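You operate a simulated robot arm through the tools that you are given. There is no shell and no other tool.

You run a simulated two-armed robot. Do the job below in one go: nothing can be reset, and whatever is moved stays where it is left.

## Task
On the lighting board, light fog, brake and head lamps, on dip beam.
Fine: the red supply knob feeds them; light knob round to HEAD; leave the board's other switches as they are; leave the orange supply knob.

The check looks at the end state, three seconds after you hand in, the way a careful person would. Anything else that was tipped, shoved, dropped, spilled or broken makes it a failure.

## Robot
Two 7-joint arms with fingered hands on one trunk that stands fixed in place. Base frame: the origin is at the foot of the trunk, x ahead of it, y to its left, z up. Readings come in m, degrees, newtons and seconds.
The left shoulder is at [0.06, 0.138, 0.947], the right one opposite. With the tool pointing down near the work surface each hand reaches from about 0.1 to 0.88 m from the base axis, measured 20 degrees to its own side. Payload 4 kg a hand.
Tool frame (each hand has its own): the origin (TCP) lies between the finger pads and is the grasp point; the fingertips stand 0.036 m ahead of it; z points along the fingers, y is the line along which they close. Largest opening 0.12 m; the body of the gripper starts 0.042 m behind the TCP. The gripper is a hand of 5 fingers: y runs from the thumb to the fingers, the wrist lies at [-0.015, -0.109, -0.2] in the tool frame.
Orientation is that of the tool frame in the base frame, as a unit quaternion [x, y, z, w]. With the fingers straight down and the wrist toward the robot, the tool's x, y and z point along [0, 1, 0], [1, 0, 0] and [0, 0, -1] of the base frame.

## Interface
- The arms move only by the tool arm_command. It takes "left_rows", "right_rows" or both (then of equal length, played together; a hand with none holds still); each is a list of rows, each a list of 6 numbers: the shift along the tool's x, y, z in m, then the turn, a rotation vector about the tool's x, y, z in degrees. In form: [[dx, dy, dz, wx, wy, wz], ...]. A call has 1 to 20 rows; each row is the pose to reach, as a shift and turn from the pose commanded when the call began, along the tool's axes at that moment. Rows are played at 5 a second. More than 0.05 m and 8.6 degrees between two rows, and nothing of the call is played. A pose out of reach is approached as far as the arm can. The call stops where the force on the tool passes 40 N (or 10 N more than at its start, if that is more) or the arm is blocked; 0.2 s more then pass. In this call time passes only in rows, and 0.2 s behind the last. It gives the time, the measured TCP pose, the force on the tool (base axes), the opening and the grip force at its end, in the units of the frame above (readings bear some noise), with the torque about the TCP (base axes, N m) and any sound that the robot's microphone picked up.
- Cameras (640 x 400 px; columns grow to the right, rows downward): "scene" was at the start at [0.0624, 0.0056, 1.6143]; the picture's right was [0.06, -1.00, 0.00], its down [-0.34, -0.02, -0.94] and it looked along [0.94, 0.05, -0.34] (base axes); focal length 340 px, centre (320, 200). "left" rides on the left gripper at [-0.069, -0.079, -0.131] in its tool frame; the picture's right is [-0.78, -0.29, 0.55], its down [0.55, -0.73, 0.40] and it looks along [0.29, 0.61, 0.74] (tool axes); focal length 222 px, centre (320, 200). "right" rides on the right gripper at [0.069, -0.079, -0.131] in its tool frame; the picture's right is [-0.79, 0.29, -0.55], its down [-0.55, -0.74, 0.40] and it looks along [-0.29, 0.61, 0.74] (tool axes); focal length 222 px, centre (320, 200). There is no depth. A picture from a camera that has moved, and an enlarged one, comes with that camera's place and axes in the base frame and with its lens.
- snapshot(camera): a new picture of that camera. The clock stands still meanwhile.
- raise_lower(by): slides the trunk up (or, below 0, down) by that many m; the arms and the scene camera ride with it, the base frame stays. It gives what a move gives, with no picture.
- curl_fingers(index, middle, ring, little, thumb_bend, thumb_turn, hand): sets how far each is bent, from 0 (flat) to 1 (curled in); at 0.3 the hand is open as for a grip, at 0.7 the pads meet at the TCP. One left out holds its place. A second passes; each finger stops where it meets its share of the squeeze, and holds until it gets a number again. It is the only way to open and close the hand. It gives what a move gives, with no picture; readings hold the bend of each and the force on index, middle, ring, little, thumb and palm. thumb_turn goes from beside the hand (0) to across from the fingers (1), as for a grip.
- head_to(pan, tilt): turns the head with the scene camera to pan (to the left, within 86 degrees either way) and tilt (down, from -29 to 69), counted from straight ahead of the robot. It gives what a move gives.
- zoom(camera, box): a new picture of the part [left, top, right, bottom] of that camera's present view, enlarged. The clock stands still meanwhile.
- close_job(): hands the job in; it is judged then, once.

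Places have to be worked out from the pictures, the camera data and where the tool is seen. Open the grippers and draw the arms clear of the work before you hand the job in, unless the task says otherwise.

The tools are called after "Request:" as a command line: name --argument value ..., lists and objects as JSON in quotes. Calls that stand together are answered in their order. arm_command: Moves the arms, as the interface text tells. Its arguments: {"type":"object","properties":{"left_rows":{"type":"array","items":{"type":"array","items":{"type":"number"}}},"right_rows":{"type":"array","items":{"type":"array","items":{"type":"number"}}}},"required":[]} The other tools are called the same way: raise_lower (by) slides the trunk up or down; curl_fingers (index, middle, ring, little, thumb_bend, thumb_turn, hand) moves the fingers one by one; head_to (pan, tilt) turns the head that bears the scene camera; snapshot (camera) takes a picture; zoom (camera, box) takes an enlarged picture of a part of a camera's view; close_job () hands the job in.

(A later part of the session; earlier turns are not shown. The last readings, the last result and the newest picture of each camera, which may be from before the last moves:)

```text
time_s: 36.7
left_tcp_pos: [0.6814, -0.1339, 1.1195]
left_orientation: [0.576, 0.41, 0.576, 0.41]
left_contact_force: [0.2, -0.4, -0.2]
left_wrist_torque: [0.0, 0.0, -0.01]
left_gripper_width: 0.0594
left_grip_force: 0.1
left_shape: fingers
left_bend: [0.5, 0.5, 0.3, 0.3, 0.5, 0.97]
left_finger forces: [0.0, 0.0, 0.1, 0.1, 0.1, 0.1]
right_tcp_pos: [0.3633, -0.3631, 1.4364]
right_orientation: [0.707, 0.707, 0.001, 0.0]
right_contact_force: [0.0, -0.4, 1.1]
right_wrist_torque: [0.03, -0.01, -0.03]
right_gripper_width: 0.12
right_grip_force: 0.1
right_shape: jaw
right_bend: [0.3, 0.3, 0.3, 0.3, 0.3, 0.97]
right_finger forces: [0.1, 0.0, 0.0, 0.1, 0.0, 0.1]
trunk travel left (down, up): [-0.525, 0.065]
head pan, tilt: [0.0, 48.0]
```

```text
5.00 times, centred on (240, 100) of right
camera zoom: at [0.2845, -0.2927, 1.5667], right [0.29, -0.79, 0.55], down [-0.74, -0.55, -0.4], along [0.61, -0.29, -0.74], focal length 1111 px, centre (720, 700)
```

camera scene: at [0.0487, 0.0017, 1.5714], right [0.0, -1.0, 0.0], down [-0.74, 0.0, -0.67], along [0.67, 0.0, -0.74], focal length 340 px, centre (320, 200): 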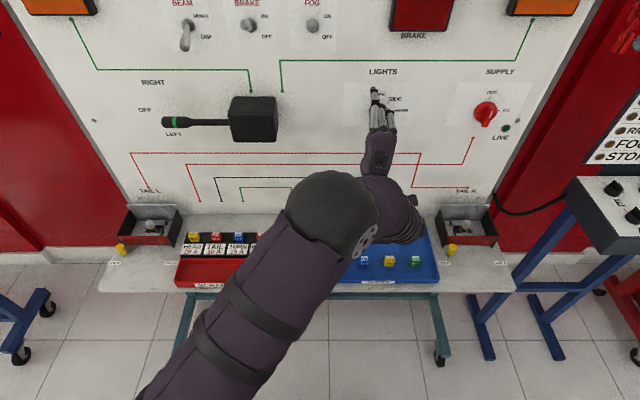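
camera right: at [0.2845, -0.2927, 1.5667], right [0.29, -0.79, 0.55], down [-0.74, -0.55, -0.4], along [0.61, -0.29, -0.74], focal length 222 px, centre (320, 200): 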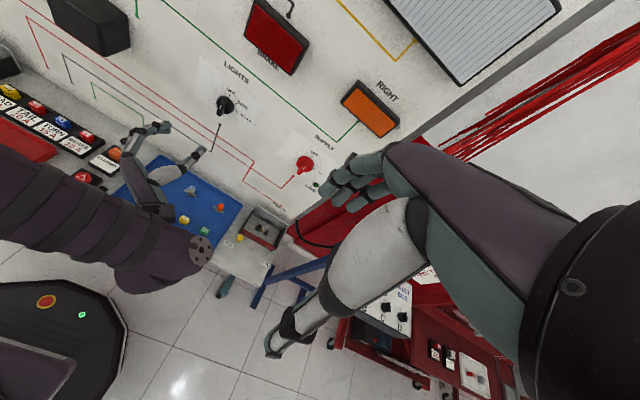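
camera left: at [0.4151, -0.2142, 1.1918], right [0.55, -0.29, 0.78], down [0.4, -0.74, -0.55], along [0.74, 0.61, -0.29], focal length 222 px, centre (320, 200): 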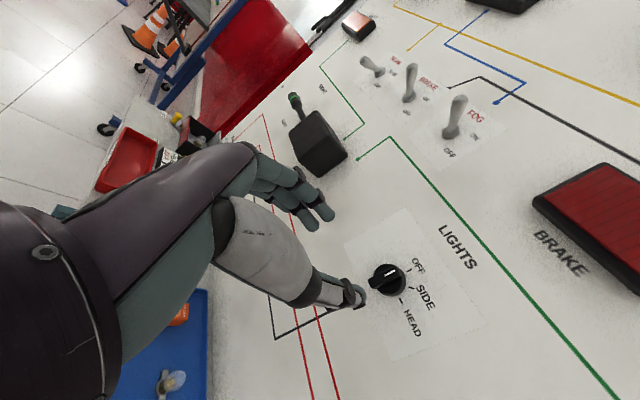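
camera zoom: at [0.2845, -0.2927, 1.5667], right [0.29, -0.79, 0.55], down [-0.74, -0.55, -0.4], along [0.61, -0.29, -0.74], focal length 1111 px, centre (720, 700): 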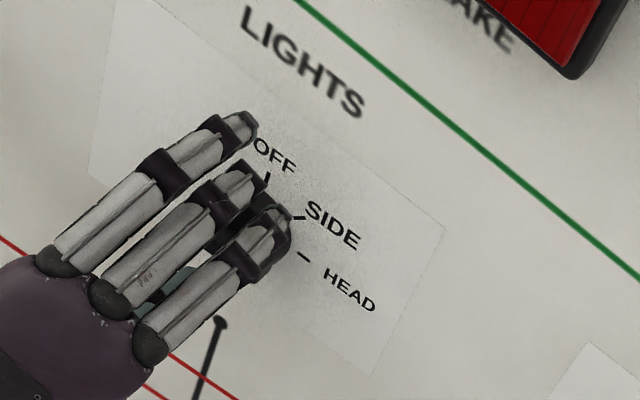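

The mark still points at HEAD after release. I'll back straight out and check from the scene camera.

Request:
arm_command --left_rows '[[0, 0, -0.03, 0, 0, 0], [0, 0, -0.07, 0, 0, 0], [0, 0, -0.11, 0, 0, 0], [0, 0, -0.15, 0, 0, 0]]'

Request:
zoom --camera "scene" --box '[340, 70, 420, 130]'

Request:
snapshot --camera "scene"

```text
time_s: 37.7
left_tcp_pos: [0.5303, -0.1325, 1.1221]
left_orientation: [0.576, 0.41, 0.576, 0.41]
left_contact_force: [-0.3, 0.2, -0.1]
left_wrist_torque: [0.02, 0.0, 0.0]
left_gripper_width: 0.0596
left_grip_force: 0.1
left_shape: fingers
left_bend: [0.5, 0.5, 0.3, 0.3, 0.5, 0.97]
left_finger forces: [0.0, 0.0, 0.0, 0.1, 0.0, 0.1]
right_tcp_pos: [0.3629, -0.3626, 1.4365]
right_orientation: [0.708, 0.706, -0.001, 0.0]
right_contact_force: [0.8, 0.3, -0.4]
right_wrist_torque: [0.01, -0.02, 0.03]
right_gripper_width: 0.1198
right_grip_force: 0.0
right_shape: jaw
right_bend: [0.3, 0.3, 0.3, 0.3, 0.3, 0.97]
right_finger forces: [0.0, 0.2, 0.0, 0.1, 0.0, 0.1]
trunk travel left (down, up): [-0.525, 0.065]
head pan, tilt: [0.0, 48.0]
```

```text
6.67 times, centred on (380, 100) of scene
camera zoom: at [0.0475, 0.0002, 1.5713], right [0.0, -1.0, 0.0], down [-0.74, 0.0, -0.67], along [0.67, 0.0, -0.74], focal length 2270 px, centre (-80, 867)
```

zoom: 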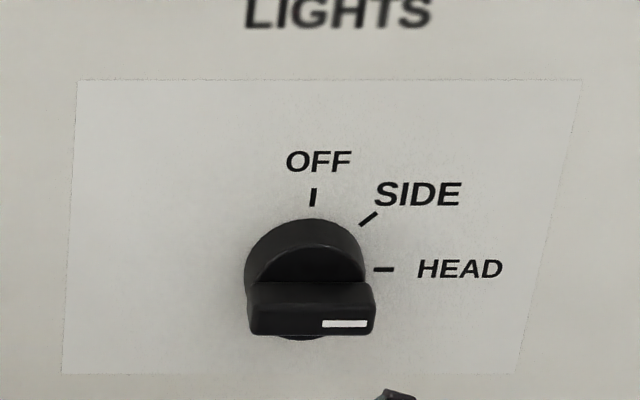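

```text
taken
camera scene: at [0.0475, 0.0002, 1.5713], right [0.0, -1.0, 0.0], down [-0.74, 0.0, -0.67], along [0.67, 0.0, -0.74], focal length 340 px, centre (320, 200)
```

scene: 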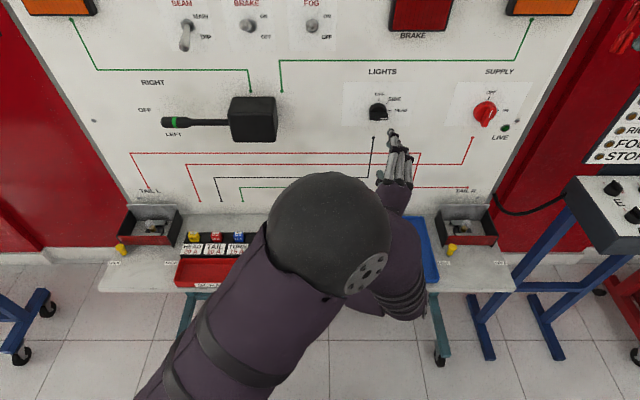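

The light knob reads HEAD exactly. Next is the red knob with the right hand: the left arm withdraws to the left while the right hand pitches up to face the board.

Request:
arm_command --left_rows '[[0.0, 0, -0.03, 0, 0, 0], [0.035, -0.002, -0.05, 0, 0, -3], [0.073, -0.004, -0.06, 0, 0, -6], [0.111, -0.006, -0.07, 0, 0, -9], [0.149, -0.008, -0.08, 0, 0, -12], [0.187, -0.01, -0.09, 0, 0, -15], [0.225, -0.012, -0.1, 0, 0, -18], [0.262, -0.014, -0.1, 0, 0, -19], [0.3, -0.018, -0.1, 0, 0, -19], [0.337, -0.02, -0.1, 0, 0, -19], [0.373, -0.023, -0.1, 0, 0, -19]]' --right_rows '[[-0.002, 0.012, 0.017, -8.2, 0, 0], [-0.004, 0.024, 0.034, -16.4, 0, 0], [-0.006, 0.036, 0.051, -24.5, 0, 0], [-0.008, 0.048, 0.068, -32.7, 0, 0], [-0.01, 0.06, 0.085, -40.9, 0, 0], [-0.012, 0.072, 0.102, -49.1, 0, 0], [-0.014, 0.084, 0.12, -57.3, 0, 0], [-0.016, 0.096, 0.137, -65.5, 0, 0], [-0.018, 0.108, 0.154, -73.6, 0, 0], [-0.02, 0.12, 0.172, -81.8, 0, 0], [-0.022, 0.132, 0.19, -90, 0, 0]]'

Request:
snapshot --camera "scene"

Request:
snapshot --camera "right"

```text
time_s: 39.9
left_tcp_pos: [0.4658, 0.1353, 1.1683]
left_orientation: [0.378, 0.625, 0.335, 0.595]
left_contact_force: [-0.1, 0.1, -0.6]
left_wrist_torque: [-0.01, 0.04, 0.04]
left_gripper_width: 0.06
left_grip_force: 0.0
left_shape: fingers
left_bend: [0.5, 0.5, 0.3, 0.3, 0.5, 0.97]
left_finger forces: [0.1, 0.0, 0.1, 0.1, 0.1, 0.0]
left hand out of reach, approached as far as the arm can: row 7, 8, 9, 10
right_tcp_pos: [0.4746, -0.4004, 1.2687]
right_orientation: [0.559, 0.54, 0.433, 0.455]
right_contact_force: [0.4, -0.2, -0.6]
right_wrist_torque: [-0.01, 0.02, 0.0]
right_gripper_width: 0.1201
right_grip_force: 0.0
right_shape: jaw
right_bend: [0.3, 0.3, 0.3, 0.3, 0.3, 0.97]
right_finger forces: [0.1, 0.0, 0.1, 0.0, 0.0, 0.0]
trunk travel left (down, up): [-0.525, 0.065]
head pan, tilt: [0.0, 48.0]
stopped in row 10 (left hand): the arm was blocked; the commanded pose is now the measured one
```

```text
taken
camera scene: at [0.0478, -0.0016, 1.5714], right [0.0, -1.0, 0.0], down [-0.74, 0.0, -0.67], along [0.67, 0.0, -0.74], focal length 340 px, centre (320, 200)
```

scene: 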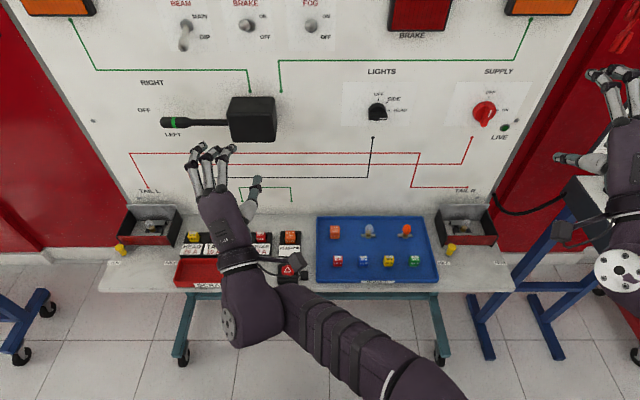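

```text
taken
camera right: at [0.3313, -0.3255, 1.2168], right [-0.5, -0.76, 0.41], down [0.21, -0.56, -0.8], along [0.84, -0.32, 0.44], focal length 222 px, centre (320, 200)
```

right: 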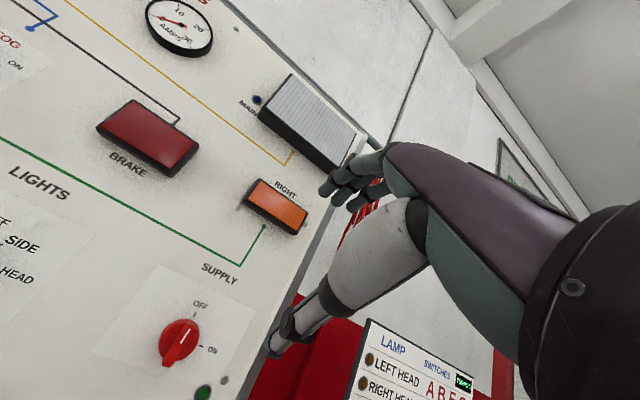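

The left arm stopped itself: its elbow has folded across toward the right while the hand is on the left. It isn't touching anything on the board. I'll undo the last part, moving forward and right and levelling the hand, then try a better way out.

Request:
arm_command --left_rows '[[-0.02, 0, 0.015, -0.8, 0.1, 5.5], [-0.045, 0, 0.03, -1.6, 0.3, 11], [-0.07, 0, 0.043, -2.4, 0.4, 17], [-0.095, -0.001, 0.055, -3.2, 0.6, 23], [-0.12, -0.001, 0.065, -4.2, 0.7, 29], [-0.134, -0.0015, 0.0695, -4.2, 0.7, 29.3]]'

Request:
snapshot --camera "scene"

```text
time_s: 41.3
left_tcp_pos: [0.5374, 0.0172, 1.2281]
left_orientation: [0.5, 0.501, 0.5, 0.5]
left_contact_force: [0.3, 0.1, 0.6]
left_wrist_torque: [0.02, 0.0, 0.02]
left_gripper_width: 0.06
left_grip_force: 0.1
left_shape: fingers
left_bend: [0.5, 0.5, 0.3, 0.3, 0.5, 0.97]
left_finger forces: [0.0, 0.0, 0.0, 0.0, 0.0, 0.1]
right_tcp_pos: [0.4734, -0.3998, 1.2668]
right_orientation: [0.56, 0.541, 0.433, 0.455]
right_contact_force: [-0.1, -0.2, -0.4]
right_wrist_torque: [0.01, -0.02, 0.0]
right_gripper_width: 0.1199
right_grip_force: 0.0
right_shape: jaw
right_bend: [0.3, 0.3, 0.3, 0.3, 0.3, 0.97]
right_finger forces: [0.1, 0.0, 0.0, 0.0, 0.0, 0.0]
trunk travel left (down, up): [-0.525, 0.065]
head pan, tilt: [0.0, 48.0]
```

```text
taken
camera scene: at [0.048, 0.0001, 1.5713], right [0.0, -1.0, 0.0], down [-0.74, 0.0, -0.67], along [0.67, 0.0, -0.74], focal length 340 px, centre (320, 200)
```

scene: 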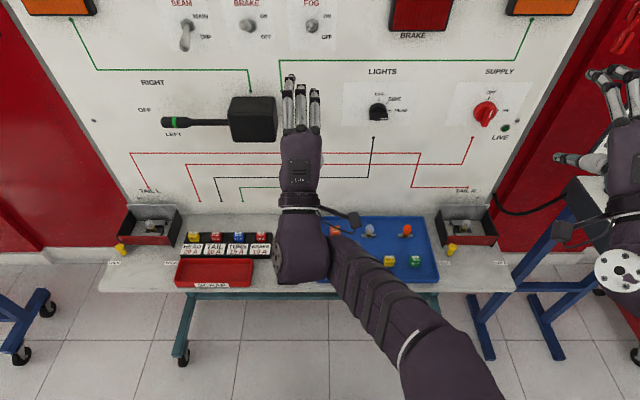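

The elbow is still on the wrong side, with the forearm coming from the lower right. I'll go back to the earlier pre-knob pose, where the elbow sat front and centre, and then reverse my original path.

Request:
arm_command --left_rows '[[-0.025, -0.02, -0.005, 0, 0, 0], [-0.05, -0.042, -0.01, 0, 0, 0], [-0.077, -0.065, -0.015, 0, 0, 0], [-0.104, -0.088, -0.02, 0, 0, 0], [-0.13, -0.11, -0.02, 0, 0, 0]]'

Request:
snapshot --camera "scene"

```text
time_s: 42.5
left_tcp_pos: [0.5186, -0.1148, 1.118]
left_orientation: [0.499, 0.502, 0.501, 0.499]
left_contact_force: [-1.1, -0.3, 0.1]
left_wrist_torque: [0.02, -0.02, -0.04]
left_gripper_width: 0.06
left_grip_force: 0.1
left_shape: fingers
left_bend: [0.5, 0.5, 0.3, 0.3, 0.5, 0.97]
left_finger forces: [0.0, 0.1, 0.0, 0.0, 0.1, 0.0]
right_tcp_pos: [0.4743, -0.3998, 1.2678]
right_orientation: [0.56, 0.542, 0.433, 0.454]
right_contact_force: [0.5, 0.6, 0.1]
right_wrist_torque: [0.01, -0.03, 0.0]
right_gripper_width: 0.12
right_grip_force: 0.0
right_shape: jaw
right_bend: [0.3, 0.3, 0.3, 0.3, 0.3, 0.97]
right_finger forces: [0.1, 0.0, 0.1, 0.1, 0.0, 0.0]
trunk travel left (down, up): [-0.525, 0.065]
head pan, tilt: [0.0, 48.0]
```

```text
taken
camera scene: at [0.0484, -0.0001, 1.5713], right [0.0, -1.0, 0.0], down [-0.74, 0.0, -0.67], along [0.67, 0.0, -0.74], focal length 340 px, centre (320, 200)
```

scene: 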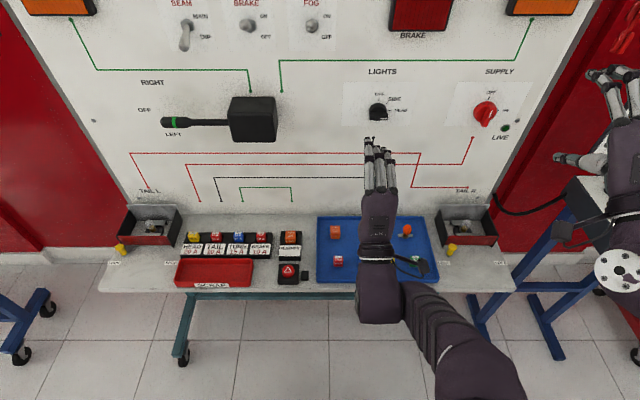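

The elbow is still low on the right. I'll lift the hand up and left to a height like the FOG pose, staying clear of the levers, to see whether the elbow swings back.

Request:
arm_command --left_rows '[[0.015, 0.035, 0.01, 0, 0, 0], [0.03, 0.07, 0.02, 0, 0, 0], [0.05, 0.11, 0.03, 0, 0, 0], [0.07, 0.15, 0.035, 0, 0, 0], [0.09, 0.19, 0.035, 0, 0, 0], [0.11, 0.23, 0.035, 0, 0, 0], [0.13, 0.27, 0.035, 0, 0, 0]]'

Request:
snapshot --camera "scene"

Request:
snapshot --camera "right"

```text
time_s: 44.1
left_tcp_pos: [0.5538, 0.0197, 1.3863]
left_orientation: [0.499, 0.501, 0.5, 0.499]
left_contact_force: [-0.4, 0.0, -0.8]
left_wrist_torque: [0.01, 0.0, -0.01]
left_gripper_width: 0.0597
left_grip_force: 0.0
left_shape: fingers
left_bend: [0.5, 0.5, 0.3, 0.3, 0.5, 0.97]
left_finger forces: [0.0, 0.0, 0.0, 0.0, 0.0, 0.0]
right_tcp_pos: [0.4732, -0.399, 1.2675]
right_orientation: [0.559, 0.541, 0.432, 0.455]
right_contact_force: [0.6, -0.1, -0.3]
right_wrist_torque: [-0.02, 0.0, -0.02]
right_gripper_width: 0.1201
right_grip_force: 0.0
right_shape: jaw
right_bend: [0.3, 0.3, 0.3, 0.3, 0.3, 0.97]
right_finger forces: [0.0, 0.0, 0.0, 0.1, 0.0, 0.0]
trunk travel left (down, up): [-0.525, 0.065]
head pan, tilt: [0.0, 48.0]
```

```text
taken
camera scene: at [0.0479, 0.0018, 1.5712], right [0.0, -1.0, 0.0], down [-0.74, 0.0, -0.67], along [0.67, 0.0, -0.74], focal length 340 px, centre (320, 200)
```

scene: 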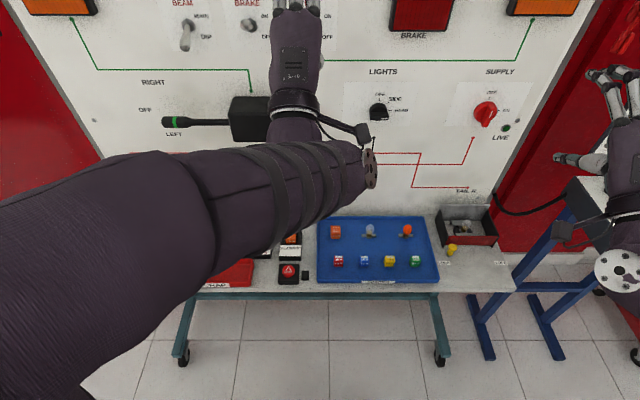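

```text
taken
camera right: at [0.3315, -0.3229, 1.2171], right [-0.5, -0.76, 0.41], down [0.21, -0.57, -0.8], along [0.84, -0.32, 0.45], focal length 222 px, centre (320, 200)
```

right: 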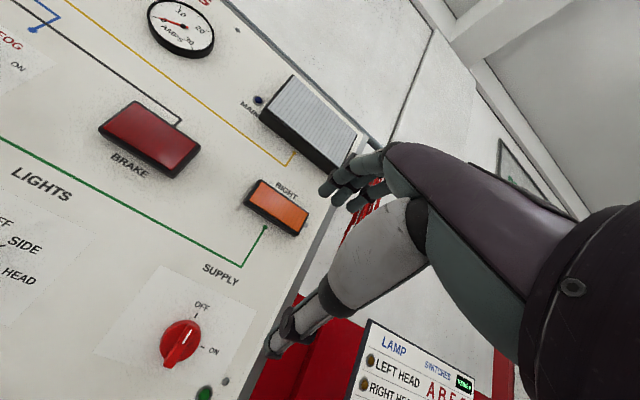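

The elbow swung back to its natural left side. I'll carry the left hand out to the left at this height and look at the board again.

Request:
arm_command --left_rows '[[0.03, 0, -0.015, 0, 0, 0], [0.07, 0, -0.03, 0, 0, 0], [0.11, 0, -0.045, 0, 0, 0], [0.15, 0, -0.06, 0, 0, 0], [0.19, 0, -0.07, 0, 0, 0], [0.23, 0, -0.08, 0, 0, 0], [0.26, 0, -0.09, 0, 0, 0]]'

Request:
head_to --pan -20 --tilt 35

Request:
snapshot --camera "scene"

```text
time_s: 45.7
left_tcp_pos: [0.4597, 0.2789, 1.3869]
left_orientation: [0.499, 0.501, 0.5, 0.5]
left_contact_force: [0.0, 0.5, -0.1]
left_wrist_torque: [-0.02, 0.01, -0.01]
left_gripper_width: 0.06
left_grip_force: 0.1
left_shape: fingers
left_bend: [0.5, 0.5, 0.3, 0.3, 0.5, 0.97]
left_finger forces: [0.1, 0.0, 0.0, 0.0, 0.0, 0.1]
right_tcp_pos: [0.4728, -0.3991, 1.2679]
right_orientation: [0.56, 0.541, 0.432, 0.455]
right_contact_force: [0.0, 0.2, -0.1]
right_wrist_torque: [-0.02, 0.0, -0.01]
right_gripper_width: 0.1196
right_grip_force: 0.0
right_shape: jaw
right_bend: [0.3, 0.3, 0.3, 0.3, 0.3, 0.97]
right_finger forces: [0.1, 0.0, 0.1, 0.0, 0.1, 0.0]
trunk travel left (down, up): [-0.525, 0.065]
head pan, tilt: [0.0, 48.0]
```

```text
time_s: 46.5
left_tcp_pos: [0.4597, 0.2783, 1.3858]
left_orientation: [0.499, 0.501, 0.5, 0.499]
left_contact_force: [-0.3, -0.3, 0.0]
left_wrist_torque: [0.01, 0.03, -0.03]
left_gripper_width: 0.06
left_grip_force: 0.1
left_shape: fingers
left_bend: [0.5, 0.5, 0.3, 0.3, 0.5, 0.97]
left_finger forces: [0.0, 0.1, 0.0, 0.0, 0.0, 0.0]
right_tcp_pos: [0.4731, -0.3978, 1.2681]
right_orientation: [0.56, 0.541, 0.432, 0.455]
right_contact_force: [-0.3, 0.1, 0.3]
right_wrist_torque: [0.0, 0.04, -0.02]
right_gripper_width: 0.1198
right_grip_force: 0.1
right_shape: jaw
right_bend: [0.3, 0.3, 0.3, 0.3, 0.3, 0.97]
right_finger forces: [0.1, 0.1, 0.1, 0.0, 0.1, 0.1]
trunk travel left (down, up): [-0.525, 0.065]
head pan, tilt: [-20.0, 35.0]
```

```text
taken
camera scene: at [0.0521, -0.0297, 1.5903], right [-0.34, -0.94, 0.0], down [-0.54, 0.2, -0.82], along [0.77, -0.28, -0.57], focal length 340 px, centre (320, 200)
```

scene: 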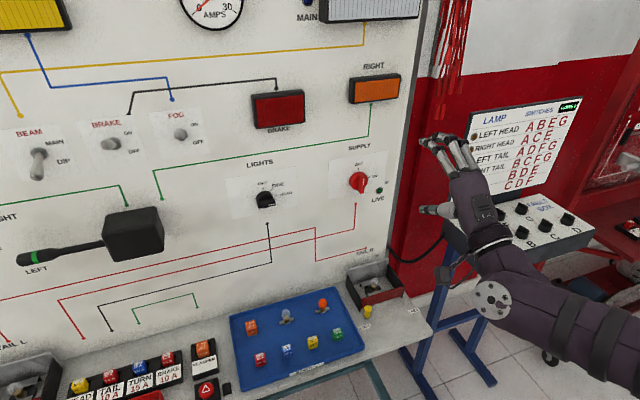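

The right arm has room, with its elbow out to the right. I'll level the right hand, then test in free space whether it can roll so the thumb is on the right (-90 degrees), which a grip on the red bar needs.

Request:
arm_command --right_rows '[[0, 0, 0, -6, 1.2, 0.1], [0, 0, 0, -12.3, 2.4, 0.2]]'

Request:
arm_command --right_rows '[[0.003, 0, 0, 0, 0, -8.2], [0.006, 0, 0, 0, 0, -16.4], [0.009, 0, 0, 0, 0, -24.5], [0.012, 0, 0, 0, 0, -32.7], [0.015, 0, 0, 0, 0, -40.9], [0.018, 0, 0, 0, 0, -49.1], [0.021, 0, 0, 0, 0, -57.3], [0.024, 0, 0, 0, 0, -65.5], [0.027, 0, 0, 0, 0, -73.6], [0.03, 0, 0, 0, 0, -81.8], [0.033, 0, 0, 0, 0, -90]]'

Request:
snapshot --camera "scene"

Request:
snapshot --camera "right"

```text
time_s: 47.1
left_tcp_pos: [0.4594, 0.2775, 1.3869]
left_orientation: [0.5, 0.501, 0.499, 0.5]
left_contact_force: [0.4, -0.1, 0.2]
left_wrist_torque: [0.0, 0.0, -0.04]
left_gripper_width: 0.0597
left_grip_force: 0.1
left_shape: fingers
left_bend: [0.5, 0.5, 0.3, 0.3, 0.5, 0.97]
left_finger forces: [0.0, 0.1, 0.1, 0.0, 0.0, 0.1]
right_tcp_pos: [0.4734, -0.3998, 1.2679]
right_orientation: [0.499, 0.501, 0.501, 0.499]
right_contact_force: [0.5, 0.3, 0.4]
right_wrist_torque: [0.01, 0.02, 0.0]
right_gripper_width: 0.1201
right_grip_force: 0.1
right_shape: jaw
right_bend: [0.3, 0.3, 0.3, 0.3, 0.3, 0.97]
right_finger forces: [0.0, 0.0, 0.0, 0.0, 0.1, 0.0]
trunk travel left (down, up): [-0.525, 0.065]
head pan, tilt: [-20.0, 35.0]
```

```text
time_s: 49.5
left_tcp_pos: [0.4599, 0.2795, 1.3873]
left_orientation: [0.498, 0.503, 0.5, 0.499]
left_contact_force: [-0.6, -0.3, 0.3]
left_wrist_torque: [0.0, 0.0, -0.01]
left_gripper_width: 0.0599
left_grip_force: 0.1
left_shape: fingers
left_bend: [0.5, 0.5, 0.3, 0.3, 0.5, 0.97]
left_finger forces: [0.0, 0.0, 0.1, 0.0, 0.0, 0.1]
right_tcp_pos: [0.4719, -0.3651, 1.2692]
right_orientation: [-0.001, 0.707, 0.001, 0.708]
right_contact_force: [-0.3, 0.7, -0.2]
right_wrist_torque: [0.02, -0.01, -0.01]
right_gripper_width: 0.1197
right_grip_force: 0.1
right_shape: jaw
right_bend: [0.3, 0.3, 0.3, 0.3, 0.3, 0.97]
right_finger forces: [0.0, 0.1, 0.0, 0.0, 0.0, 0.0]
trunk travel left (down, up): [-0.525, 0.065]
head pan, tilt: [-20.0, 35.0]
```

```text
taken
camera scene: at [0.0521, -0.0293, 1.5903], right [-0.34, -0.94, 0.0], down [-0.54, 0.2, -0.82], along [0.77, -0.28, -0.57], focal length 340 px, centre (320, 200)
```

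scene: 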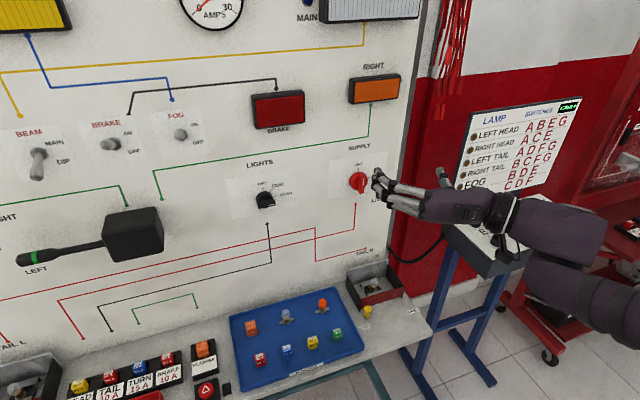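

```text
taken
camera right: at [0.3425, -0.4448, 1.1984], right [-0.55, 0.29, 0.78], down [0.4, -0.73, 0.55], along [0.74, 0.61, 0.29], focal length 222 px, centre (320, 200)
```

right: 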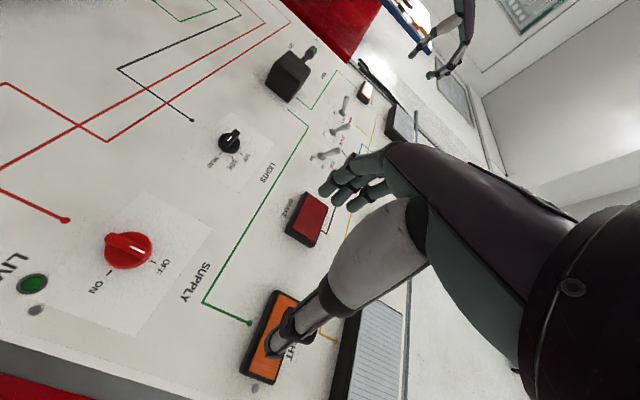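

The right hand reached that roll. I'll lower it to the red knob's height, set the fingers, and stop short in front of the knob.

Request:
arm_command --right_rows '[[0.03, -0.004, 0.015, 0, 0, 0], [0.06, -0.008, 0.03, 0, 0, 0], [0.09, -0.012, 0.045, 0, 0, 0], [0.12, -0.016, 0.06, 0, 0, 0], [0.15, -0.0195, 0.08, 0, 0, 0]]'

Request:
curl_fingers --hand "right" --index 0.45 --middle 0.45 --ring 0.3 --little 0.3 --thumb_bend 0.45

Request:
snapshot --camera "scene"

Request:
snapshot --camera "right"

```text
time_s: 50.7
left_tcp_pos: [0.4609, 0.2772, 1.3856]
left_orientation: [0.499, 0.502, 0.5, 0.499]
left_contact_force: [-0.3, -1.0, -0.2]
left_wrist_torque: [0.0, -0.02, -0.01]
left_gripper_width: 0.0602
left_grip_force: 0.0
left_shape: fingers
left_bend: [0.5, 0.5, 0.3, 0.3, 0.5, 0.97]
left_finger forces: [0.0, 0.1, 0.0, 0.0, 0.0, 0.0]
right_tcp_pos: [0.5539, -0.3861, 1.1185]
right_orientation: [0.0, 0.706, 0.0, 0.708]
right_contact_force: [-0.1, -0.1, 0.3]
right_wrist_torque: [0.01, 0.01, -0.02]
right_gripper_width: 0.1202
right_grip_force: 0.1
right_shape: jaw
right_bend: [0.3, 0.3, 0.3, 0.3, 0.3, 0.97]
right_finger forces: [0.0, 0.0, 0.0, 0.1, 0.1, 0.1]
trunk travel left (down, up): [-0.525, 0.065]
head pan, tilt: [-20.0, 35.0]
```

```text
time_s: 51.7
left_tcp_pos: [0.4602, 0.2785, 1.3863]
left_orientation: [0.499, 0.502, 0.5, 0.499]
left_contact_force: [-0.3, -0.3, -0.6]
left_wrist_torque: [0.0, 0.0, -0.04]
left_gripper_width: 0.0597
left_grip_force: 0.1
left_shape: fingers
left_bend: [0.5, 0.5, 0.3, 0.3, 0.5, 0.97]
left_finger forces: [0.0, 0.0, 0.0, 0.0, 0.0, 0.0]
right_tcp_pos: [0.5518, -0.3834, 1.1187]
right_orientation: [0.0, 0.707, 0.001, 0.707]
right_contact_force: [-0.4, 0.6, 0.3]
right_wrist_torque: [0.02, -0.04, 0.0]
right_gripper_width: 0.0755
right_grip_force: 0.1
right_shape: fingers
right_bend: [0.45, 0.45, 0.3, 0.3, 0.45, 0.97]
right_finger forces: [0.1, 0.1, 0.0, 0.1, 0.1, 0.0]
trunk travel left (down, up): [-0.525, 0.065]
head pan, tilt: [-20.0, 35.0]
```

```text
taken
camera scene: at [0.0521, -0.0297, 1.5903], right [-0.34, -0.94, 0.0], down [-0.54, 0.2, -0.82], along [0.77, -0.28, -0.57], focal length 340 px, centre (320, 200)
```

scene: 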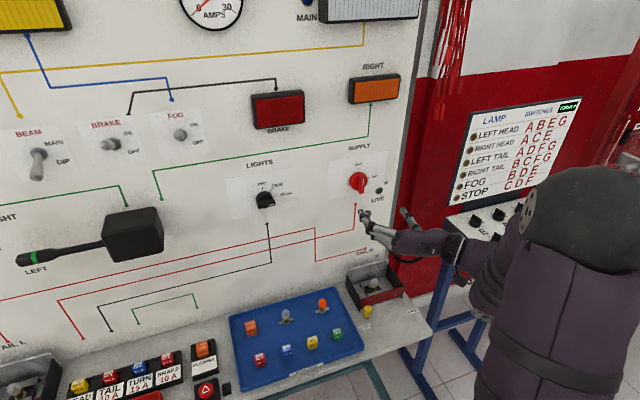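

```text
taken
camera right: at [0.4221, -0.4629, 1.0489], right [-0.55, 0.29, 0.78], down [0.4, -0.73, 0.55], along [0.74, 0.61, 0.29], focal length 222 px, centre (320, 200)
```

right: 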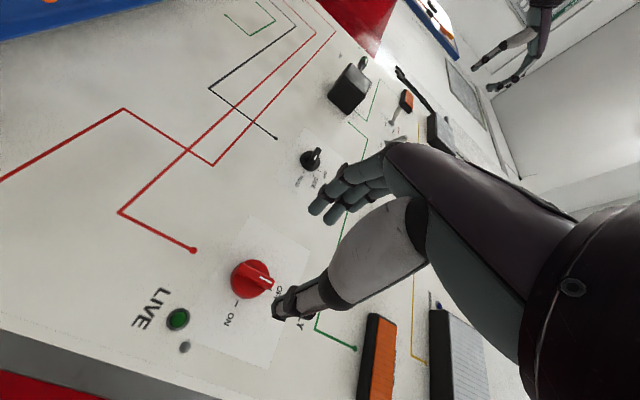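

I'll bring the right hand forward to about 4 cm before the grip depth and check its alignment.

Request:
arm_command --right_rows '[[0, 0, 0.04, 0, 0, 0], [0, 0, 0.075, 0, 0, 0], [0, 0, 0.095, 0, 0, 0]]'

Request:
zoom --camera "scene" --box '[320, 140, 440, 240]'

Request:
zoom --camera "right" --box '[180, 160, 360, 340]'

```text
time_s: 52.5
left_tcp_pos: [0.4607, 0.2782, 1.3869]
left_orientation: [0.499, 0.501, 0.5, 0.499]
left_contact_force: [0.2, 0.3, -0.2]
left_wrist_torque: [0.03, -0.02, 0.0]
left_gripper_width: 0.0599
left_grip_force: 0.0
left_shape: fingers
left_bend: [0.5, 0.5, 0.3, 0.3, 0.5, 0.97]
left_finger forces: [0.0, 0.0, 0.1, 0.0, 0.0, 0.1]
right_tcp_pos: [0.6489, -0.3858, 1.1179]
right_orientation: [0.001, 0.707, 0.0, 0.708]
right_contact_force: [0.0, -0.2, 0.3]
right_wrist_torque: [0.02, -0.02, 0.0]
right_gripper_width: 0.0754
right_grip_force: 0.1
right_shape: fingers
right_bend: [0.45, 0.45, 0.3, 0.3, 0.45, 0.97]
right_finger forces: [0.0, 0.0, 0.1, 0.0, 0.1, 0.0]
trunk travel left (down, up): [-0.525, 0.065]
head pan, tilt: [-20.0, 35.0]
```

```text
4.00 times, centred on (380, 190) of scene
camera zoom: at [0.0525, -0.0298, 1.5903], right [-0.34, -0.94, 0.0], down [-0.54, 0.2, -0.82], along [0.77, -0.28, -0.57], focal length 1362 px, centre (80, 240)
```

zoom: 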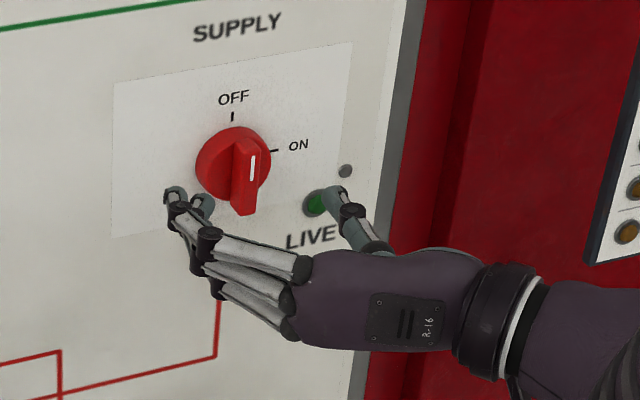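

```text
2.22 times, centred on (270, 250) of right
camera zoom: at [0.5185, -0.464, 1.0481], right [-0.55, 0.29, 0.78], down [0.4, -0.73, 0.55], along [0.74, 0.61, 0.29], focal length 494 px, centre (431, 89)
```

zoom: 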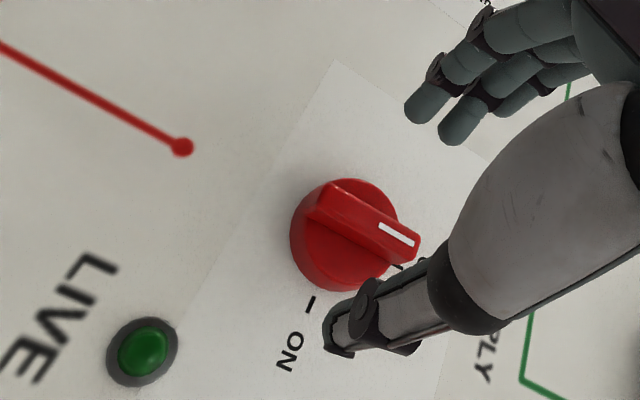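

Index and thumb straddle the bar evenly, centred on y≈-0.385. I'll move forward to grip depth and close index, middle and thumb.

Request:
arm_command --right_rows '[[-0.0015, 0, 0.018, 0, 0, 0], [-0.0015, 0.0005, 0.034, 0, 0, 0]]'

Request:
curl_fingers --hand "right" --index 0.7 --middle 0.7 --thumb_bend 0.7

Request:
zoom --camera "scene" --box '[320, 140, 440, 240]'

Request:
zoom --camera "right" --box '[180, 160, 360, 340]'

```text
time_s: 53.1
left_tcp_pos: [0.4604, 0.2794, 1.3865]
left_orientation: [0.499, 0.501, 0.5, 0.499]
left_contact_force: [-1.1, 0.9, 0.7]
left_wrist_torque: [0.03, 0.02, 0.01]
left_gripper_width: 0.0601
left_grip_force: 0.0
left_shape: fingers
left_bend: [0.5, 0.5, 0.3, 0.3, 0.5, 0.97]
left_finger forces: [0.0, 0.0, 0.0, 0.0, 0.0, 0.1]
right_tcp_pos: [0.6842, -0.3853, 1.1202]
right_orientation: [0.0, 0.707, 0.0, 0.707]
right_contact_force: [-0.4, 0.3, -0.3]
right_wrist_torque: [0.01, -0.01, 0.0]
right_gripper_width: 0.0755
right_grip_force: 0.1
right_shape: fingers
right_bend: [0.45, 0.45, 0.3, 0.3, 0.45, 0.97]
right_finger forces: [0.0, 0.1, 0.0, 0.1, 0.0, 0.0]
trunk travel left (down, up): [-0.525, 0.065]
head pan, tilt: [-20.0, 35.0]
```

```text
time_s: 54.1
left_tcp_pos: [0.4602, 0.2792, 1.3865]
left_orientation: [0.499, 0.502, 0.499, 0.5]
left_contact_force: [-0.1, 0.3, -0.1]
left_wrist_torque: [-0.05, -0.03, 0.01]
left_gripper_width: 0.0598
left_grip_force: 0.1
left_shape: fingers
left_bend: [0.5, 0.5, 0.3, 0.3, 0.5, 0.97]
left_finger forces: [0.1, 0.0, 0.0, 0.1, 0.1, 0.0]
right_tcp_pos: [0.6828, -0.3846, 1.1196]
right_orientation: [-0.001, 0.706, 0.001, 0.708]
right_contact_force: [1.8, 2.6, -0.3]
right_wrist_torque: [0.02, 0.01, 0.11]
right_gripper_width: 0.0095
right_grip_force: 4.3
right_shape: fingers
right_bend: [0.67, 0.68, 0.3, 0.3, 0.68, 0.97]
right_finger forces: [3.0, 2.7, 0.0, 0.0, 2.6, 0.0]
trunk travel left (down, up): [-0.525, 0.065]
head pan, tilt: [-20.0, 35.0]
```

```text
4.00 times, centred on (380, 190) of scene
camera zoom: at [0.0522, -0.0292, 1.5903], right [-0.34, -0.94, 0.0], down [-0.54, 0.2, -0.82], along [0.77, -0.28, -0.57], focal length 1362 px, centre (80, 240)
```

zoom: 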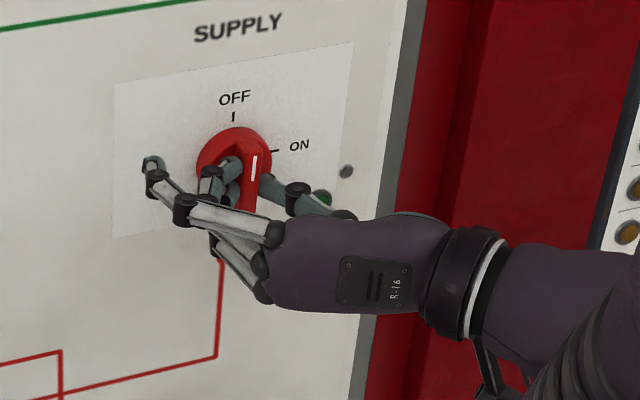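

```text
2.22 times, centred on (270, 250) of right
camera zoom: at [0.5525, -0.4636, 1.0501], right [-0.55, 0.29, 0.78], down [0.4, -0.73, 0.55], along [0.74, 0.61, 0.29], focal length 494 px, centre (431, 89)
```

zoom: 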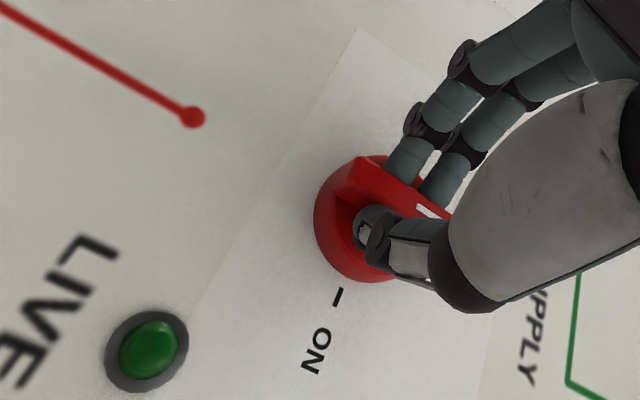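

The red bar is gripped. I'll squeeze harder and turn clockwise, starting with 49 degrees.

Request:
curl_fingers --hand "right" --index 0.8 --middle 0.8 --thumb_bend 0.8

Request:
arm_command --right_rows '[[0, 0, 0, 0, 0, 8.2], [0, 0, 0, 0, 0, 16.4], [0, 0, 0, 0, 0, 24.5], [0, 0, 0, 0, 0, 32.7], [0, 0, 0, 0, 0, 40.9], [0, 0, 0, 0, 0, 49.1]]'

Request:
zoom --camera "scene" --box '[320, 140, 440, 240]'

Request:
zoom --camera "right" --box '[180, 160, 360, 340]'

Request:
snapshot --camera "scene"

```text
time_s: 55.1
left_tcp_pos: [0.4612, 0.2795, 1.3868]
left_orientation: [0.499, 0.502, 0.499, 0.5]
left_contact_force: [0.6, -0.6, 0.6]
left_wrist_torque: [0.03, 0.03, 0.01]
left_gripper_width: 0.0598
left_grip_force: 0.1
left_shape: fingers
left_bend: [0.5, 0.5, 0.3, 0.3, 0.5, 0.97]
left_finger forces: [0.1, 0.1, 0.0, 0.0, 0.0, 0.1]
right_tcp_pos: [0.6844, -0.3833, 1.1216]
right_orientation: [-0.001, 0.706, 0.0, 0.708]
right_contact_force: [11.6, 4.4, 13.3]
right_wrist_torque: [0.0, -0.45, 0.17]
right_gripper_width: 0.0074
right_grip_force: 19.6
right_shape: fingers
right_bend: [0.65, 0.71, 0.3, 0.3, 0.71, 0.95]
right_finger forces: [14.7, 9.5, 0.1, 0.1, 14.1, 0.0]
trunk travel left (down, up): [-0.525, 0.065]
head pan, tilt: [-20.0, 35.0]
```

```text
time_s: 56.5
left_tcp_pos: [0.4609, 0.2786, 1.3873]
left_orientation: [0.5, 0.501, 0.499, 0.5]
left_contact_force: [-0.1, 0.2, 0.1]
left_wrist_torque: [0.02, -0.02, -0.01]
left_gripper_width: 0.0599
left_grip_force: 0.1
left_shape: fingers
left_bend: [0.5, 0.5, 0.3, 0.3, 0.5, 0.97]
left_finger forces: [0.0, 0.0, 0.1, 0.0, 0.0, 0.0]
right_tcp_pos: [0.6833, -0.3872, 1.1197]
right_orientation: [0.294, 0.643, 0.295, 0.643]
right_contact_force: [15.5, -4.1, 17.5]
right_wrist_torque: [0.0, -0.62, -0.17]
right_gripper_width: 0.0073
right_grip_force: 19.8
right_shape: fingers
right_bend: [0.64, 0.69, 0.3, 0.3, 0.71, 0.96]
right_finger forces: [15.0, 12.8, 0.0, 0.0, 12.1, 0.0]
trunk travel left (down, up): [-0.525, 0.065]
head pan, tilt: [-20.0, 35.0]
```

```text
4.00 times, centred on (380, 190) of scene
camera zoom: at [0.0523, -0.0296, 1.5903], right [-0.34, -0.94, 0.0], down [-0.54, 0.2, -0.82], along [0.77, -0.28, -0.57], focal length 1362 px, centre (80, 240)
```

zoom: 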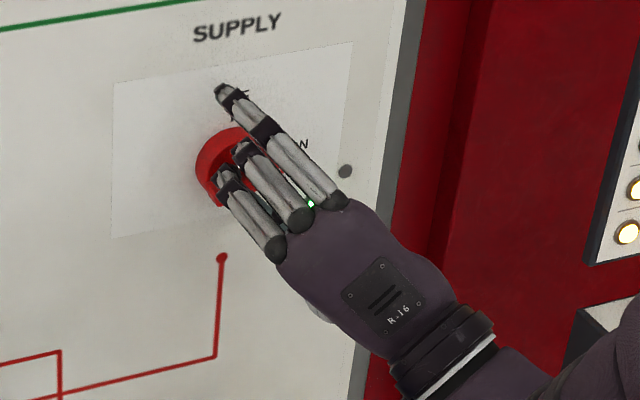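

```text
2.22 times, centred on (270, 250) of right
camera zoom: at [0.5519, -0.3852, 1.0136], right [-0.55, -0.4, 0.73], down [0.4, -0.9, -0.2], along [0.74, 0.18, 0.65], focal length 494 px, centre (431, 89)
```

zoom: 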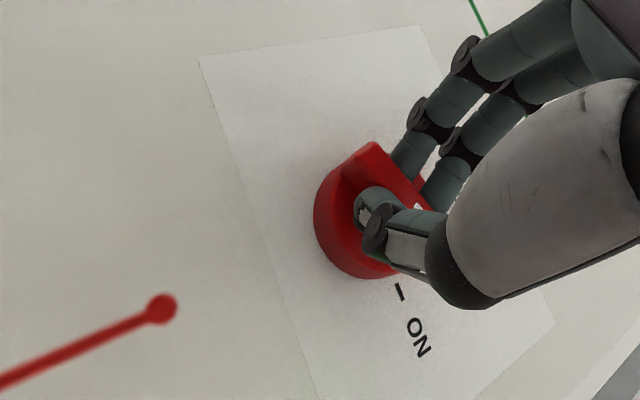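

```text
taken
camera scene: at [0.0523, -0.0296, 1.5903], right [-0.34, -0.94, 0.0], down [-0.54, 0.2, -0.82], along [0.77, -0.28, -0.57], focal length 340 px, centre (320, 200)
```

scene: 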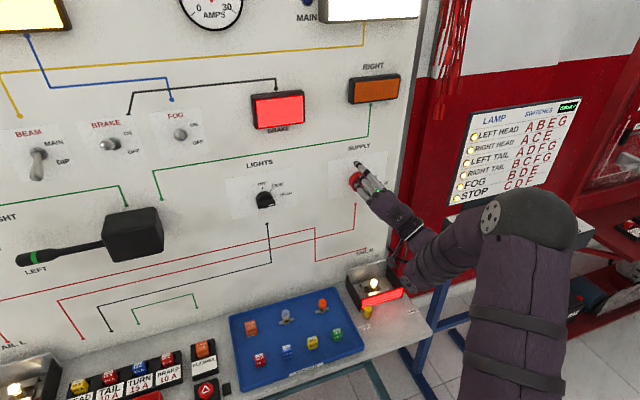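

The lamps have come on (fog, brake, head, tail, LIVE). The knob should still sit squarely at ON, so I'll keep turning.

Request:
arm_command --right_rows '[[0, 0, 0, 0, 0, 8], [0, 0, 0, 0, 0, 16], [0, 0, 0, 0, 0, 24], [0, 0, 0, 0, 0, 32], [0, 0, 0, 0, 0, 40], [0, 0, 0, 0, 0, 46]]'

Request:
zoom --camera "right" --box '[210, 190, 310, 290]'

Request:
zoom --camera "scene" --box '[320, 140, 440, 240]'

```text
time_s: 57.9
left_tcp_pos: [0.4606, 0.2777, 1.3867]
left_orientation: [0.499, 0.501, 0.5, 0.499]
left_contact_force: [-0.8, -0.1, 0.6]
left_wrist_torque: [0.0, 0.0, -0.01]
left_gripper_width: 0.0601
left_grip_force: 0.0
left_shape: fingers
left_bend: [0.5, 0.5, 0.3, 0.3, 0.5, 0.97]
left_finger forces: [0.0, 0.1, 0.1, 0.0, 0.0, 0.1]
right_tcp_pos: [0.6817, -0.3853, 1.1186]
right_orientation: [0.521, 0.478, 0.524, 0.475]
right_contact_force: [4.5, -1.9, 6.0]
right_wrist_torque: [-0.32, -0.22, -0.11]
right_gripper_width: 0.0075
right_grip_force: 22.0
right_shape: fingers
right_bend: [0.66, 0.66, 0.3, 0.3, 0.71, 0.98]
right_finger forces: [7.4, 18.3, 0.1, 0.0, 18.5, 0.1]
trunk travel left (down, up): [-0.525, 0.065]
head pan, tilt: [-20.0, 35.0]
```

```text
4.00 times, centred on (260, 240) of right
camera zoom: at [0.5513, -0.3079, 1.0454], right [-0.54, -0.81, 0.22], down [0.4, -0.48, -0.78], along [0.74, -0.34, 0.58], focal length 888 px, centre (560, 40)
```

zoom: 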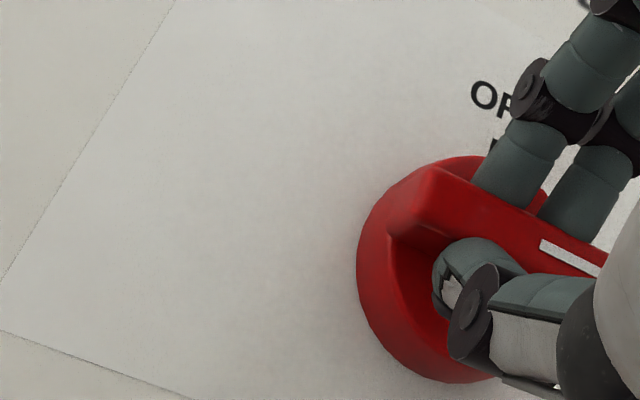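

```text
4.00 times, centred on (380, 190) of scene
camera zoom: at [0.052, -0.0295, 1.5902], right [-0.34, -0.94, 0.0], down [-0.54, 0.2, -0.82], along [0.77, -0.28, -0.57], focal length 1362 px, centre (80, 240)
```

zoom: 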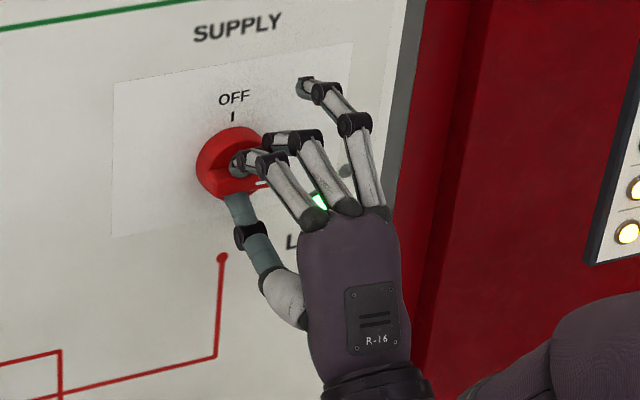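

The mark is level, so the red knob is at ON, and there's now a stop torque of about 0.3 N·m. I'll open the right hand and back out.

Request:
curl_fingers --hand "right" --index 0.45 --middle 0.45 --thumb_bend 0.45

Request:
zoom --camera "right" --box '[210, 190, 310, 290]'

Request:
arm_command --right_rows '[[0, 0, -0.03, 0, 0, 0], [0, 0, -0.07, 0, 0, 0], [0, 0, -0.11, 0, 0, 0], [0, 0, -0.15, 0, 0, 0]]'

Request:
snapshot --camera "scene"

Request:
zoom --camera "scene" --box '[320, 140, 440, 240]'

```text
time_s: 58.9
left_tcp_pos: [0.4603, 0.279, 1.3867]
left_orientation: [0.499, 0.501, 0.5, 0.5]
left_contact_force: [0.9, 1.3, 1.0]
left_wrist_torque: [0.01, -0.01, 0.0]
left_gripper_width: 0.0598
left_grip_force: 0.0
left_shape: fingers
left_bend: [0.5, 0.5, 0.3, 0.3, 0.5, 0.97]
left_finger forces: [0.1, 0.0, 0.1, 0.0, 0.1, 0.0]
right_tcp_pos: [0.6826, -0.3851, 1.1186]
right_orientation: [0.522, 0.477, 0.522, 0.477]
right_contact_force: [0.1, 0.3, 0.0]
right_wrist_torque: [-0.02, -0.01, 0.03]
right_gripper_width: 0.0747
right_grip_force: 0.0
right_shape: fingers
right_bend: [0.45, 0.45, 0.3, 0.3, 0.45, 0.97]
right_finger forces: [0.0, 0.0, 0.0, 0.0, 0.1, 0.0]
trunk travel left (down, up): [-0.525, 0.065]
head pan, tilt: [-20.0, 35.0]
```

```text
4.00 times, centred on (260, 240) of right
camera zoom: at [0.5518, -0.3086, 1.0458], right [-0.55, -0.81, 0.22], down [0.4, -0.48, -0.78], along [0.74, -0.34, 0.59], focal length 888 px, centre (560, 40)
```

zoom: 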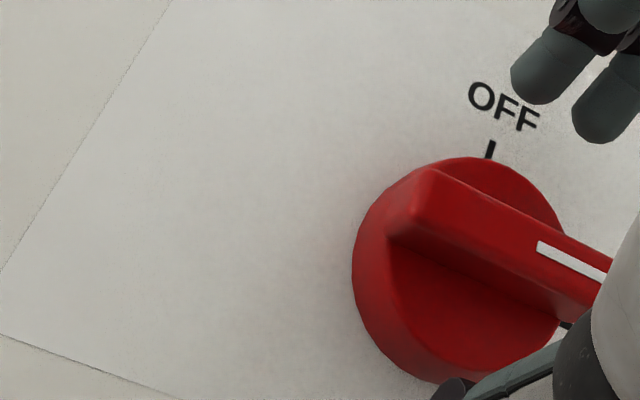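

```text
time_s: 59.9
left_tcp_pos: [0.4597, 0.2775, 1.3869]
left_orientation: [0.499, 0.501, 0.5, 0.5]
left_contact_force: [0.8, 0.2, -0.8]
left_wrist_torque: [-0.02, -0.04, 0.0]
left_gripper_width: 0.0599
left_grip_force: 0.1
left_shape: fingers
left_bend: [0.5, 0.5, 0.3, 0.3, 0.5, 0.97]
left_finger forces: [0.0, 0.0, 0.0, 0.0, 0.1, 0.0]
right_tcp_pos: [0.5305, -0.3838, 1.1197]
right_orientation: [0.52, 0.478, 0.523, 0.477]
right_contact_force: [0.0, -0.8, 0.1]
right_wrist_torque: [-0.01, -0.01, -0.03]
right_gripper_width: 0.0746
right_grip_force: 0.1
right_shape: fingers
right_bend: [0.45, 0.45, 0.3, 0.3, 0.45, 0.97]
right_finger forces: [0.0, 0.1, 0.0, 0.0, 0.1, 0.0]
trunk travel left (down, up): [-0.525, 0.065]
head pan, tilt: [-20.0, 35.0]
```

```text
taken
camera scene: at [0.0515, -0.0296, 1.5903], right [-0.34, -0.94, 0.0], down [-0.54, 0.2, -0.82], along [0.77, -0.28, -0.57], focal length 340 px, centre (320, 200)
```

scene: 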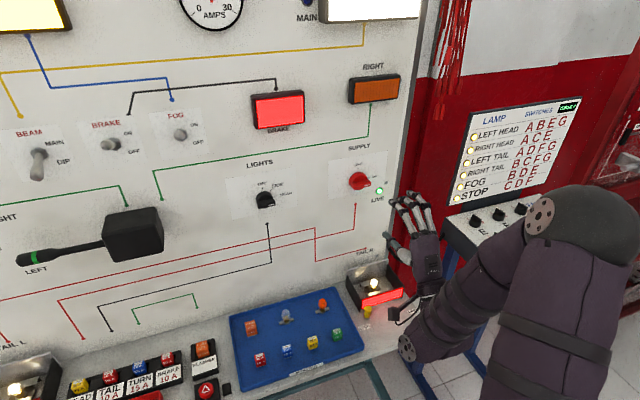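

```text
4.00 times, centred on (380, 190) of scene
camera zoom: at [0.0515, -0.0296, 1.5903], right [-0.34, -0.94, 0.0], down [-0.54, 0.2, -0.82], along [0.77, -0.28, -0.57], focal length 1362 px, centre (80, 240)
```

zoom: 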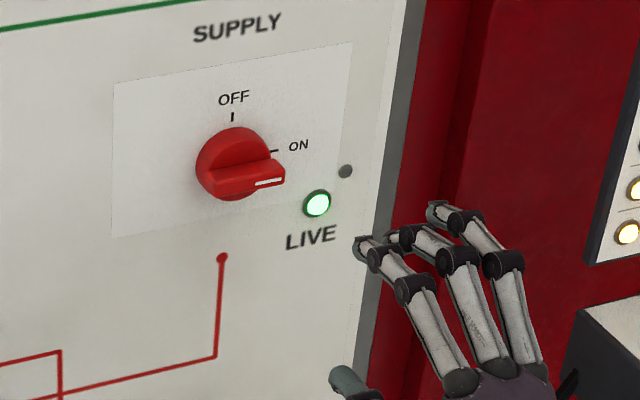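

The red knob is square on ON, LIVE is lit, and the lamps stay lit. I'll lift the right hand up and back, away from the board and ledge.

Request:
arm_command --right_rows '[[0, 0.03, -0.02, 0, 0, -2.5], [0, 0.07, -0.03, 0, 0, -5], [0, 0.11, -0.04, 0, 0, -5], [0, 0.15, -0.05, 0, 0, -5], [0, 0.19, -0.06, 0, 0, -5], [0, 0.23, -0.07, 0, 0, -5], [0, 0.26, -0.08, 0, 0, -5]]'

Request:
head_to --pan 0 --tilt 22

Request:
snapshot --camera "scene"

```text
time_s: 61.5
left_tcp_pos: [0.4595, 0.2775, 1.3861]
left_orientation: [0.499, 0.501, 0.501, 0.499]
left_contact_force: [0.1, -0.2, 0.0]
left_wrist_torque: [0.0, -0.03, -0.03]
left_gripper_width: 0.0599
left_grip_force: 0.1
left_shape: fingers
left_bend: [0.5, 0.5, 0.3, 0.3, 0.5, 0.97]
left_finger forces: [0.0, 0.0, 0.1, 0.1, 0.0, 0.1]
right_tcp_pos: [0.4527, -0.4076, 1.3789]
right_orientation: [0.5, 0.499, 0.501, 0.499]
right_contact_force: [-0.5, -0.2, -0.3]
right_wrist_torque: [0.0, -0.03, -0.01]
right_gripper_width: 0.0745
right_grip_force: 0.0
right_shape: fingers
right_bend: [0.45, 0.45, 0.3, 0.3, 0.45, 0.97]
right_finger forces: [0.0, 0.0, 0.1, 0.0, 0.0, 0.0]
trunk travel left (down, up): [-0.525, 0.065]
head pan, tilt: [-20.0, 35.0]
```

```text
time_s: 62.3
left_tcp_pos: [0.4606, 0.2798, 1.387]
left_orientation: [0.5, 0.501, 0.499, 0.5]
left_contact_force: [0.5, -0.2, 1.2]
left_wrist_torque: [0.0, -0.02, 0.01]
left_gripper_width: 0.06
left_grip_force: 0.1
left_shape: fingers
left_bend: [0.5, 0.5, 0.3, 0.3, 0.5, 0.97]
left_finger forces: [0.0, 0.0, 0.1, 0.0, 0.1, 0.0]
right_tcp_pos: [0.4535, -0.4078, 1.3782]
right_orientation: [0.5, 0.5, 0.501, 0.5]
right_contact_force: [-0.6, -0.6, -0.2]
right_wrist_torque: [0.03, 0.0, -0.02]
right_gripper_width: 0.0746
right_grip_force: 0.0
right_shape: fingers
right_bend: [0.45, 0.45, 0.3, 0.3, 0.45, 0.97]
right_finger forces: [0.1, 0.1, 0.0, 0.1, 0.0, 0.1]
trunk travel left (down, up): [-0.525, 0.065]
head pan, tilt: [0.0, 22.0]
```

```text
taken
camera scene: at [0.0621, 0.0003, 1.6109], right [0.0, -1.0, 0.0], down [-0.38, 0.0, -0.93], along [0.93, 0.0, -0.38], focal length 340 px, centre (320, 200)
```

scene: 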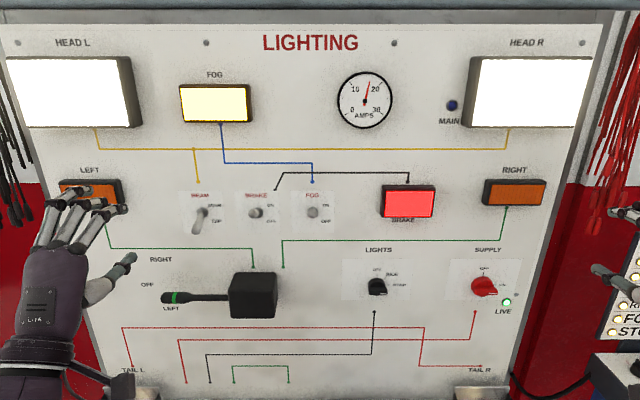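

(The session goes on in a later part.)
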